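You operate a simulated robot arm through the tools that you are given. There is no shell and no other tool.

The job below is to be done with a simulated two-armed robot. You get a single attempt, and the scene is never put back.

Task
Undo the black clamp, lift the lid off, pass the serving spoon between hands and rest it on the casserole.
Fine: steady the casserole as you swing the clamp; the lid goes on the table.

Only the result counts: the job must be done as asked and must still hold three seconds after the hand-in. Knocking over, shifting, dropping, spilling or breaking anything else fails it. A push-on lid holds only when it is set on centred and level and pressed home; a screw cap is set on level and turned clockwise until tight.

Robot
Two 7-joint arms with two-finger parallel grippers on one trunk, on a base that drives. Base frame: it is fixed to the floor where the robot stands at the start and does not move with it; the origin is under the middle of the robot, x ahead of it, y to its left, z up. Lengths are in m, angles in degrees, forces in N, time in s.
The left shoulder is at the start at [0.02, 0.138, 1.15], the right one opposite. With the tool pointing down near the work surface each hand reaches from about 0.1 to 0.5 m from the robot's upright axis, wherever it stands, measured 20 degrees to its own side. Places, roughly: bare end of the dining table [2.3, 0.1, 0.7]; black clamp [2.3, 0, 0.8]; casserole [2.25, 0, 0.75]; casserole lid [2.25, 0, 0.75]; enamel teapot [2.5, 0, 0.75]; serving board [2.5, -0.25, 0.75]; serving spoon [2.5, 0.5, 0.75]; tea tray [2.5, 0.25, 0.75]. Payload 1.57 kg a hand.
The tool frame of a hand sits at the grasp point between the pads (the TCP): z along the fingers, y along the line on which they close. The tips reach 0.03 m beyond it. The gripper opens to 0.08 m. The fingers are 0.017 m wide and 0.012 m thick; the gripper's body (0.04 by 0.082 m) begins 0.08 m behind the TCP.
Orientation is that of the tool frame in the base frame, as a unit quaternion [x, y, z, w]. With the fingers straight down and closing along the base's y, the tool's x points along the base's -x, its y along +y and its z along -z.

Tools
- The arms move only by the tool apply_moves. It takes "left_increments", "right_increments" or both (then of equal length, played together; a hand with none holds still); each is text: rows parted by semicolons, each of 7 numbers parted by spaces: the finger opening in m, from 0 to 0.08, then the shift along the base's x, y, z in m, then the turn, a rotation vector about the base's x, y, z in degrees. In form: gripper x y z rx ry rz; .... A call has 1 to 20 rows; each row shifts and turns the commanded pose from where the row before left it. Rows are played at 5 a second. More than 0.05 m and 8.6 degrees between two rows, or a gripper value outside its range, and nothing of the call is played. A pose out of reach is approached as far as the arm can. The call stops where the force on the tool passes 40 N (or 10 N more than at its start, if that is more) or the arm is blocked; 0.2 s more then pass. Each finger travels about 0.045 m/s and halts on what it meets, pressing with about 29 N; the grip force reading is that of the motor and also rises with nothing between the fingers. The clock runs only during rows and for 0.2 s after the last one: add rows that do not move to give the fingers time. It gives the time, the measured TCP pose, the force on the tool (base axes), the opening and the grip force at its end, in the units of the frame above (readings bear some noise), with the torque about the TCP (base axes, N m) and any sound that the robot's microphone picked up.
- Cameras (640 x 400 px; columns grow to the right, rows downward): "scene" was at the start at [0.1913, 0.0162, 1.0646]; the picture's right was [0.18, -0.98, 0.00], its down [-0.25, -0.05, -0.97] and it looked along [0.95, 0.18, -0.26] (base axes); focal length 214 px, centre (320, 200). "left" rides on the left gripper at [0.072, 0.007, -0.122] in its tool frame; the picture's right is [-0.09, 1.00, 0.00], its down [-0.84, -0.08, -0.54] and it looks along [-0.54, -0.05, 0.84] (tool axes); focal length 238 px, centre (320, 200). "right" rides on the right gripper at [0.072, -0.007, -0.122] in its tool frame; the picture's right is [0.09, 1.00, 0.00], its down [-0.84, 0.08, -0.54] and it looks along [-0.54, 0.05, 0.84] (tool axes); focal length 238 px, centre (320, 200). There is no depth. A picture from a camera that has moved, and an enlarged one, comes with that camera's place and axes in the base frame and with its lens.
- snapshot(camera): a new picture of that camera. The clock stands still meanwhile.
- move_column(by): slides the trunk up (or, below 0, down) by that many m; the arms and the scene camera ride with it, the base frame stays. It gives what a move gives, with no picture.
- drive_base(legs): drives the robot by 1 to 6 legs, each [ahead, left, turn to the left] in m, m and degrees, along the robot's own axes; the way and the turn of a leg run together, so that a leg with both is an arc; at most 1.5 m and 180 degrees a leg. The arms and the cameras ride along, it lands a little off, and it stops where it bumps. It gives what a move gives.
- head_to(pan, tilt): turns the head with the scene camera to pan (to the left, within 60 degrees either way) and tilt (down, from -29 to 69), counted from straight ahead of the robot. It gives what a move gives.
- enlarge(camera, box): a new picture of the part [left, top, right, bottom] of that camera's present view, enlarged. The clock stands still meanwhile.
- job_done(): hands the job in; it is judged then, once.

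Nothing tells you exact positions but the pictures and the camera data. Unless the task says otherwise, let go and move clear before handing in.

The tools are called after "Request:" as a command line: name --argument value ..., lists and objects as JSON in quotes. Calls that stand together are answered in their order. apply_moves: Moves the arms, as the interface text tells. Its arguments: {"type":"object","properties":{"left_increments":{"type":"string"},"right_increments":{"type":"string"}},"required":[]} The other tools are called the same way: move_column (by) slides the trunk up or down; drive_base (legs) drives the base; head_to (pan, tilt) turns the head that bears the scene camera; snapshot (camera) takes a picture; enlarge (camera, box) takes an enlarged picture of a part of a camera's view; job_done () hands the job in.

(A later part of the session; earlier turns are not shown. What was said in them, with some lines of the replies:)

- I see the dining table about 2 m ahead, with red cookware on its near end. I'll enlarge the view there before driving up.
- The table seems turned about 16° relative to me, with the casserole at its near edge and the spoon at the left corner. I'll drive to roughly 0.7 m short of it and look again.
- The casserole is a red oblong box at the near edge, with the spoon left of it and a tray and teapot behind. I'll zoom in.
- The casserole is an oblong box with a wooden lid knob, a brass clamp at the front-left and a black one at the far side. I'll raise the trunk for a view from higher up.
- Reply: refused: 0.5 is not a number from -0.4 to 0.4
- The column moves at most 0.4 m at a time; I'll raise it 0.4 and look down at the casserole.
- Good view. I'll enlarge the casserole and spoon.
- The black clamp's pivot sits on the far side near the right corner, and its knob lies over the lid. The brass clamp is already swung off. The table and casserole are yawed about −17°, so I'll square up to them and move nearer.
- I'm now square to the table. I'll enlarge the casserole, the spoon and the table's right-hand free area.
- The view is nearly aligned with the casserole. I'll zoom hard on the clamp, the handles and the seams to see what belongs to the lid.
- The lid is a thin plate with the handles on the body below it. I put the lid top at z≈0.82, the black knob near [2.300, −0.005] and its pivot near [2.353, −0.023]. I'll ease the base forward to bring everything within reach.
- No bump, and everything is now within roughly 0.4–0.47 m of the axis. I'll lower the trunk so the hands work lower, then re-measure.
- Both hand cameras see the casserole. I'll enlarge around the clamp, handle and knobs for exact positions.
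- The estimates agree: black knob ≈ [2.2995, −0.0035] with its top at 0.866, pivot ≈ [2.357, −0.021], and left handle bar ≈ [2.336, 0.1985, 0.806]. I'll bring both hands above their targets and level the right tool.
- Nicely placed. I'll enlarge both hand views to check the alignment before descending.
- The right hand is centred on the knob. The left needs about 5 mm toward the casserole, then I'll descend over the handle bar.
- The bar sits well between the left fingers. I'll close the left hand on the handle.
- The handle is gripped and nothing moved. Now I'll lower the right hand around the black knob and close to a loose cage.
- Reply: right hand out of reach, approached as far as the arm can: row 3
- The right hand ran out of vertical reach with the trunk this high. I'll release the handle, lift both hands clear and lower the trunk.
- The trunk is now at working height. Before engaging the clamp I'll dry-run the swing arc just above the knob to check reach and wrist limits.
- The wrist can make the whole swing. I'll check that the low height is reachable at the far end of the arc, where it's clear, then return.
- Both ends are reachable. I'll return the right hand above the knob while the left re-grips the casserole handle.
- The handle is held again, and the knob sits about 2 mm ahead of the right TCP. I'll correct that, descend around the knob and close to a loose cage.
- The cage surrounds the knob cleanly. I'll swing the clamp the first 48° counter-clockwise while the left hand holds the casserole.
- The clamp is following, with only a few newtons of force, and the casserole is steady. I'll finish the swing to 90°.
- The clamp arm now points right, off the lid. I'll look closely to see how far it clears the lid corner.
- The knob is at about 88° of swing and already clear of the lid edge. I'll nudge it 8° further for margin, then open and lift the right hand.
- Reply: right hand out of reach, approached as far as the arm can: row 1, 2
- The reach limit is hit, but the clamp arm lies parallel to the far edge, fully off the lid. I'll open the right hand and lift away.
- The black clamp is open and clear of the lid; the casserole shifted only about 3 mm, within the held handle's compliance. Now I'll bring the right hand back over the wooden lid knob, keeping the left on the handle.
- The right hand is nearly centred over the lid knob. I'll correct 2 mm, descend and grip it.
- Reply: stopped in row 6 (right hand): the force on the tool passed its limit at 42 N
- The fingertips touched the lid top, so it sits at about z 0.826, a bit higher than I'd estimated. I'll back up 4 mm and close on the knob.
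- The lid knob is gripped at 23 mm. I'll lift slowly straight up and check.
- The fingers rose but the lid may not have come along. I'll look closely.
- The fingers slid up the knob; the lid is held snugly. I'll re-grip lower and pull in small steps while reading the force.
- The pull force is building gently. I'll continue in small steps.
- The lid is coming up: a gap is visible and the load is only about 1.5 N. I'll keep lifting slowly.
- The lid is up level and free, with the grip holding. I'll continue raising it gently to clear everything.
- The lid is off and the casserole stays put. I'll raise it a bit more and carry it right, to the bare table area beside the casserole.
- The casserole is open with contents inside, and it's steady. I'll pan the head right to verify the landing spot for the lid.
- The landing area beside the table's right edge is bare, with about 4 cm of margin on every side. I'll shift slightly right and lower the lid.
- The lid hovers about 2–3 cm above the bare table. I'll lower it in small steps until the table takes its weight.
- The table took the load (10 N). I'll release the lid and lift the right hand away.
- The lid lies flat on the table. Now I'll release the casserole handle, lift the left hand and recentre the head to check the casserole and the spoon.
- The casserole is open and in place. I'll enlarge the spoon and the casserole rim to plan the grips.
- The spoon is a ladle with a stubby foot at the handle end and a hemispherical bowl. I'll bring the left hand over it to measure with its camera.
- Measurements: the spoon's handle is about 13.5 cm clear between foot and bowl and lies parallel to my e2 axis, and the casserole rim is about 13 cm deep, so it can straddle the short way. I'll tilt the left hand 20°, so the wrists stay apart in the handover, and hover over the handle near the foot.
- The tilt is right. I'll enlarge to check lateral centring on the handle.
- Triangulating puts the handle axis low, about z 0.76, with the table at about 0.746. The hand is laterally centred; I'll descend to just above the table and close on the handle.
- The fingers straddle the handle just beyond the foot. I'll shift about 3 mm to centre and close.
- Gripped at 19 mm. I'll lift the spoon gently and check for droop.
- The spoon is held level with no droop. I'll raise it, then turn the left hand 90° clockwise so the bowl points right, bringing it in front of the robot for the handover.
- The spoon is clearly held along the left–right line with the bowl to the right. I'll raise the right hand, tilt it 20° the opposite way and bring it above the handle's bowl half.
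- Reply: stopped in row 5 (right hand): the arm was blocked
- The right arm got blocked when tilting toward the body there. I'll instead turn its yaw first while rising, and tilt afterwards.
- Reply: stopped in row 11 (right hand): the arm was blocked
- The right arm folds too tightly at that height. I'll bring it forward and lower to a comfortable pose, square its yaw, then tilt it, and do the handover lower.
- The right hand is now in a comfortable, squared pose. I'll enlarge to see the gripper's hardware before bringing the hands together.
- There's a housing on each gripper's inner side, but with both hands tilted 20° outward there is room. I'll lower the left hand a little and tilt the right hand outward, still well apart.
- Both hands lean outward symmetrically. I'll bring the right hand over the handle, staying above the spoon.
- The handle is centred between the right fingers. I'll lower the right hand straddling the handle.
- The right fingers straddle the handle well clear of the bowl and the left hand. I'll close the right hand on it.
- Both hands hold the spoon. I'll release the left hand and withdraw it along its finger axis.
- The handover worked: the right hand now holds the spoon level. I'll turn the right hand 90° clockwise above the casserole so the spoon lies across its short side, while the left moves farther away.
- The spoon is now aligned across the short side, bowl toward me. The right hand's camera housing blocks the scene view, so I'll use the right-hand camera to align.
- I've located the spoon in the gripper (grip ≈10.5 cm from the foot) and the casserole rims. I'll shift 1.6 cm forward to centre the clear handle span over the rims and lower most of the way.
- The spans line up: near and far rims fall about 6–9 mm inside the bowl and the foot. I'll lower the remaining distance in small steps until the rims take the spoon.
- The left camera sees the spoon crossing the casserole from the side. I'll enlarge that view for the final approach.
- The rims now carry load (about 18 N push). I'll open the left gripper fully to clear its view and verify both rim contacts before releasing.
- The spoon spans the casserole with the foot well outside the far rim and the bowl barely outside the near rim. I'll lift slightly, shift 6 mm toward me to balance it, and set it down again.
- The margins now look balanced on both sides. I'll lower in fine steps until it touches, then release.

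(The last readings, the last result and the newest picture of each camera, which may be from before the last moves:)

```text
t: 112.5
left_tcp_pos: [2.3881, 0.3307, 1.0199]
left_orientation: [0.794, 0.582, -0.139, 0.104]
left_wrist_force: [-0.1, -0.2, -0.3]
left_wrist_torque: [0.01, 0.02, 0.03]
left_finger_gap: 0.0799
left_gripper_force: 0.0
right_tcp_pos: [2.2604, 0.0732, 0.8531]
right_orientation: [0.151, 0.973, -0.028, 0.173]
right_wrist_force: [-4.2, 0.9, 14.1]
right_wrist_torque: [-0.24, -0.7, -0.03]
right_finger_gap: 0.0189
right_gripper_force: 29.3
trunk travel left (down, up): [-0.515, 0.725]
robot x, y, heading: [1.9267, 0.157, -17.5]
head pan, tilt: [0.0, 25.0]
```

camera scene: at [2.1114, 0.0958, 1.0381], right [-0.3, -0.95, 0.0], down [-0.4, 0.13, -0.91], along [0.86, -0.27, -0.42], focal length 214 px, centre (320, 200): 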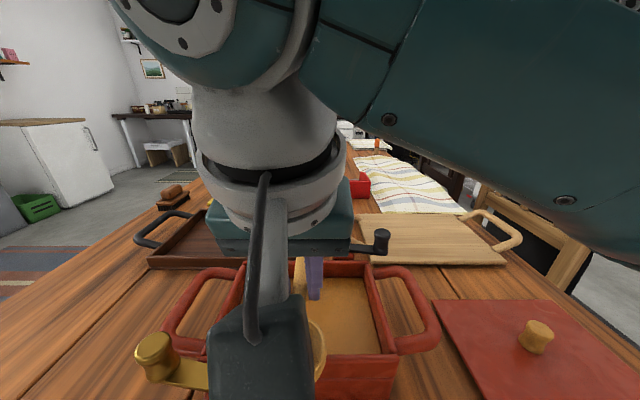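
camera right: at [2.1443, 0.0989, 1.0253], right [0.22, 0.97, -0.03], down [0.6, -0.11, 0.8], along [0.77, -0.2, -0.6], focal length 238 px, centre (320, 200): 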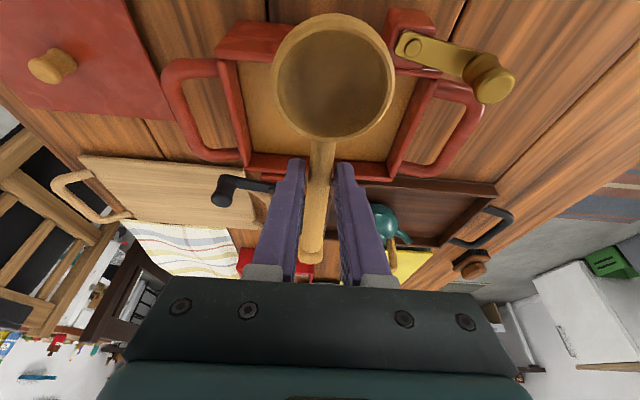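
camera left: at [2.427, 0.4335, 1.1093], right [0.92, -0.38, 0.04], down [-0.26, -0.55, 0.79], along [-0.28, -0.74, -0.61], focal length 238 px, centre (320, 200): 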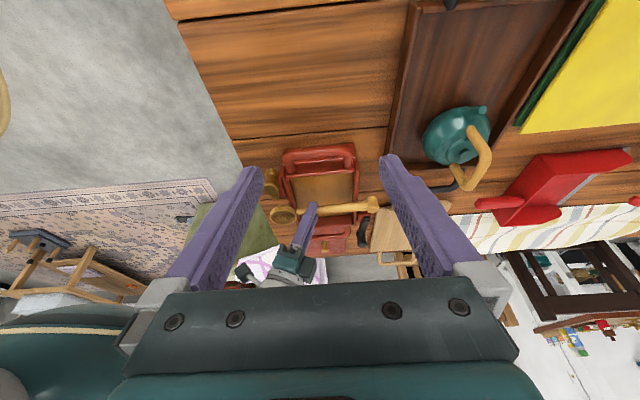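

Contact is on the rims (14 N). I'll ease the load slightly and open the right hand gradually.

Request:
apply_moves --right_increments "0 0 0 0.0008 0 0 0; 0.019 0 0 0 0 0 0; 0.022 0 0 0 0 0 0; 0.026 0 0 0 0 0 0; 0.032 0 0 0 0 0 0; 0.038 0 0 0 0 0 0; 0.042 0 0 0 0 0 0; 0.042 0 0 0 0 0 0"

Request:
enlarge --camera "left" --box '[260, 130, 380, 250]'

Request:
enlarge --camera "right" --box '[160, 0, 480, 280]'

```text
t: 114.3
left_tcp_pos: [2.3884, 0.3319, 1.0184]
left_orientation: [0.794, 0.583, -0.138, 0.103]
left_wrist_force: [0.2, 0.4, 0.7]
left_wrist_torque: [0.02, -0.02, 0.0]
left_finger_gap: 0.0799
left_gripper_force: 0.1
right_tcp_pos: [2.259, 0.0736, 0.8534]
right_orientation: [0.152, 0.973, -0.029, 0.172]
right_wrist_force: [0.5, 0.2, 0.2]
right_wrist_torque: [0.04, -0.01, 0.0]
right_finger_gap: 0.0419
right_gripper_force: 0.1
trunk travel left (down, up): [-0.515, 0.725]
robot x, y, heading: [1.9293, 0.1565, -17.6]
head pan, tilt: [0.0, 25.0]
```

```text
3.33 times, centred on (320, 190) of left
camera zoom: at [2.4258, 0.4336, 1.1085], right [0.92, -0.38, 0.03], down [-0.26, -0.55, 0.79], along [-0.28, -0.74, -0.61], focal length 794 px, centre (320, 233)
```

zoom: 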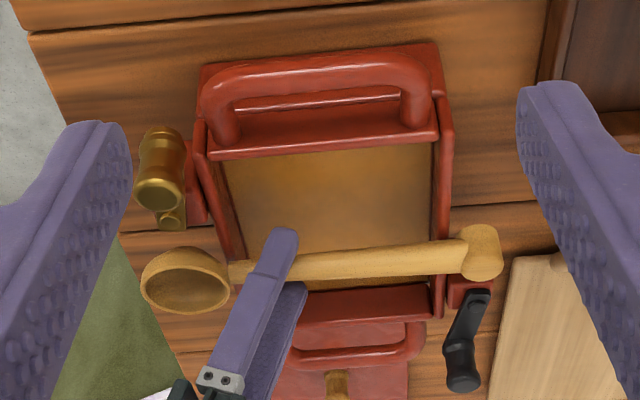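

```text
1.43 times, centred on (320, 140) of right
camera zoom: at [2.1527, 0.1001, 0.9417], right [0.22, 0.97, -0.03], down [0.6, -0.11, 0.8], along [0.77, -0.2, -0.6], focal length 340 px, centre (320, 286)
```

zoom: 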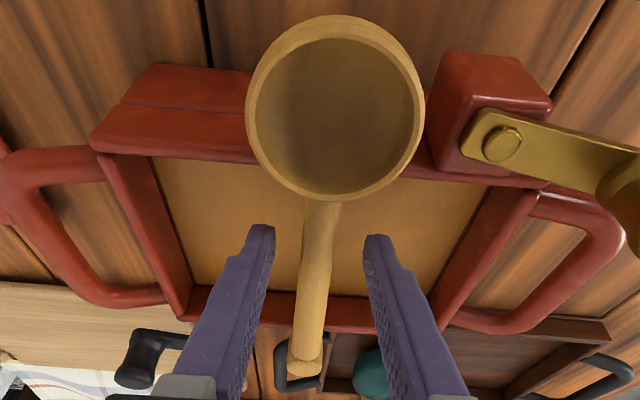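

The spoon stays put on the rims after release. I'll lift the right hand straight up, then move it off to the right.

Request:
apply_moves --right_increments "0.045 0 0 0.008 0 0 0; 0.045 0 0 0.012 0 0 0; 0.045 0 0 0.015 0 0 0; 0.045 0 0 0.015 0 0 0; 0.045 0 0 0.015 0 0 0; 0.045 -0.003 -0.01 0 0 0 0; 0.045 -0.006 -0.02 0 0 0 0; 0.045 -0.006 -0.025 0 0 0 0; 0.045 -0.006 -0.028 0 0 0 0; 0.045 -0.006 -0.028 0 0 0 0; 0.045 -0.006 -0.028 0 0 0 0; 0.045 -0.006 -0.028 0 0 0 0; 0.045 0 0 0 0 0 0"

Request:
head_to --pan 0 --tilt 45

Request:
snapshot --camera "scene"

Request:
enlarge --camera "left" --box '[260, 130, 380, 250]'

```text
t: 117.1
left_tcp_pos: [2.3876, 0.3326, 1.0196]
left_orientation: [0.794, 0.583, -0.139, 0.103]
left_wrist_force: [0.2, -0.5, 0.2]
left_wrist_torque: [0.02, 0.01, -0.03]
left_finger_gap: 0.0801
left_gripper_force: 0.0
right_tcp_pos: [2.2191, -0.0963, 0.9173]
right_orientation: [0.15, 0.973, -0.028, 0.172]
right_wrist_force: [0.5, 0.0, 0.2]
right_wrist_torque: [-0.03, 0.0, 0.02]
right_finger_gap: 0.0454
right_gripper_force: 0.1
trunk travel left (down, up): [-0.515, 0.725]
robot x, y, heading: [1.9305, 0.1528, -17.5]
head pan, tilt: [0.0, 25.0]
```

```text
t: 117.9
left_tcp_pos: [2.3887, 0.3331, 1.0184]
left_orientation: [0.794, 0.582, -0.138, 0.103]
left_wrist_force: [0.5, -0.4, -0.9]
left_wrist_torque: [0.03, 0.01, 0.01]
left_finger_gap: 0.08
left_gripper_force: 0.0
right_tcp_pos: [2.2194, -0.0962, 0.9182]
right_orientation: [0.152, 0.973, -0.029, 0.173]
right_wrist_force: [-1.1, 0.6, 0.5]
right_wrist_torque: [-0.02, 0.01, -0.01]
right_finger_gap: 0.045
right_gripper_force: 0.0
trunk travel left (down, up): [-0.515, 0.725]
robot x, y, heading: [1.9293, 0.154, -17.6]
head pan, tilt: [0.0, 45.0]
```

```text
taken
camera scene: at [2.1011, 0.0991, 1.0076], right [-0.3, -0.95, 0.0], down [-0.67, 0.21, -0.71], along [0.67, -0.21, -0.71], focal length 214 px, centre (320, 200)
```

scene: 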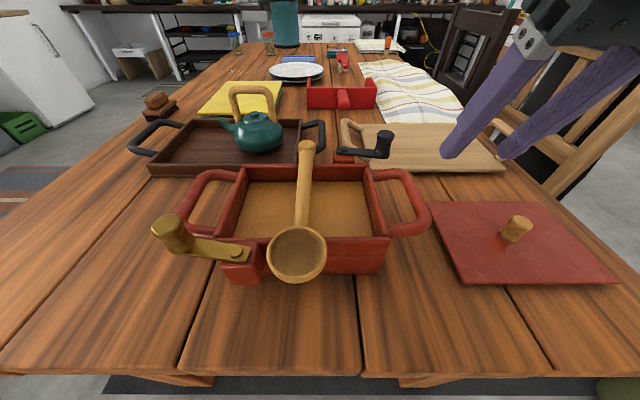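

```text
3.33 times, centred on (320, 190) of left
camera zoom: at [2.4258, 0.4336, 1.1085], right [0.92, -0.38, 0.03], down [-0.26, -0.55, 0.79], along [-0.28, -0.74, -0.61], focal length 794 px, centre (320, 233)
```

zoom: 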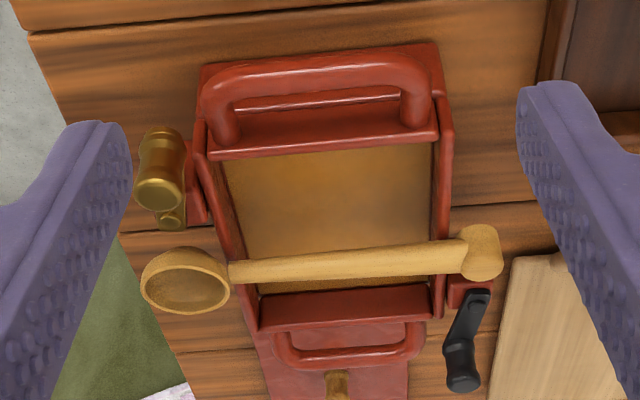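

The spoon rests across the casserole rims, the lid lies on the table and the black clamp is swung off. I'll move both hands further clear, then check that nothing drifts.

Request:
apply_moves --left_increments "0.08 0.001 0.02 0 0 0 0; 0.08 0.001 0.02 0 0 0 0; 0.08 0.001 0.02 0 0 0 0; 0.08 0 0 0 0 0 0; 0.08 0 0 0 0 0 0; 0.08 0 0 0 0 0 0; 0.08 0 0 0 0 0 0" --right_increments "0.045 -0.004 -0.025 0.005 0 0 0; 0.045 -0.004 -0.025 0.005 0 0 0; 0.045 -0.004 -0.025 0.005 0 0 0; 0.045 0 0 0 0 0 0; 0.045 0 0 0 0 0 0; 0.045 0 0 0 0 0 0; 0.045 0 0 0 0 0 0"

Request:
snapshot --camera "scene"

Request:
enlarge --camera "scene" --box '[150, 120, 440, 300]'

```text
t: 119.5
left_tcp_pos: [2.3923, 0.3921, 1.0184]
left_orientation: [0.794, 0.583, -0.137, 0.104]
left_wrist_force: [0.4, 0.8, 0.3]
left_wrist_torque: [0.03, -0.02, -0.01]
left_finger_gap: 0.08
left_gripper_force: 0.0
right_tcp_pos: [2.2069, -0.1701, 0.9355]
right_orientation: [0.151, 0.973, -0.028, 0.172]
right_wrist_force: [-1.4, 0.4, -0.7]
right_wrist_torque: [0.01, 0.03, -0.02]
right_finger_gap: 0.0451
right_gripper_force: 0.1
trunk travel left (down, up): [-0.515, 0.725]
robot x, y, heading: [1.9292, 0.154, -17.5]
head pan, tilt: [0.0, 45.0]
```

```text
taken
camera scene: at [2.1011, 0.0991, 1.0075], right [-0.3, -0.95, 0.0], down [-0.67, 0.21, -0.71], along [0.67, -0.21, -0.71], focal length 214 px, centre (320, 200)
```

scene: 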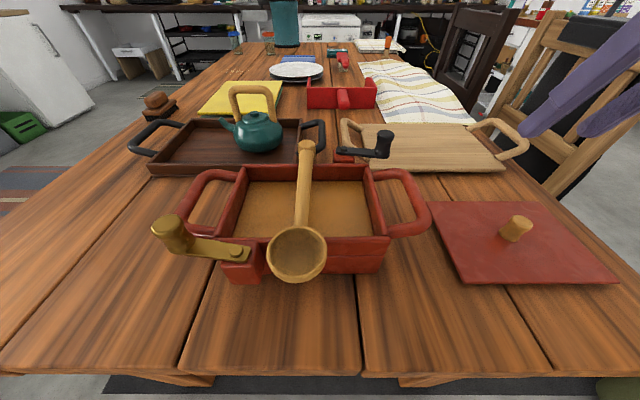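

```text
2.21 times, centred on (295, 210) of scene
camera zoom: at [2.1011, 0.0991, 1.0075], right [-0.3, -0.95, 0.0], down [-0.67, 0.21, -0.71], along [0.67, -0.21, -0.71], focal length 473 px, centre (375, 178)
```

zoom: 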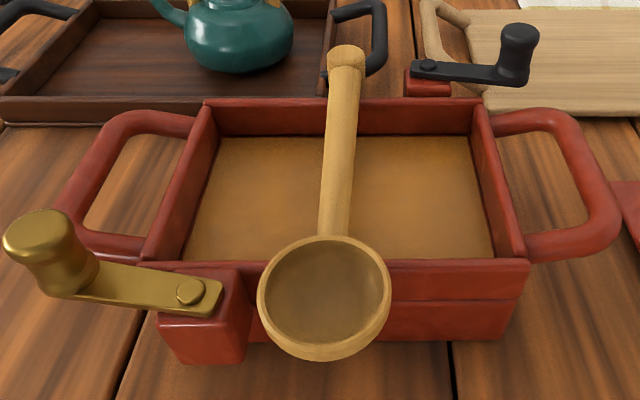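

The spoon has stayed still on the rims, the lid is flat on the table, the black clamp is open, and both hands are clear. I'm handing the job in.

Request:
job_done

```text
The job is handed in.
```

The job is done and handed in. The black clamp is swung open, the lid is on the table, and the spoon was passed from the left hand to the right and now rests across the casserole.

- **Clamp:** I swung it roughly 90° off the lid while the left hand held the casserole's left handle. The casserole shifted about 3 mm during the swing.
- **Lid:** my first lift slipped on the knob, so I re-gripped and raised it slowly. It lies flat on bare table to the right of the casserole.
- **Spoon:** the handle rests on the front and back rims, with the bowl hanging outside the front and the foot outside the back. It hadn't moved in a last look about five seconds after I let go.

Both hands were empty and clear at the hand-in. The brass clamp was already open when I arrived, and I left it alone. In the last pictures nothing else on the table had visibly moved.
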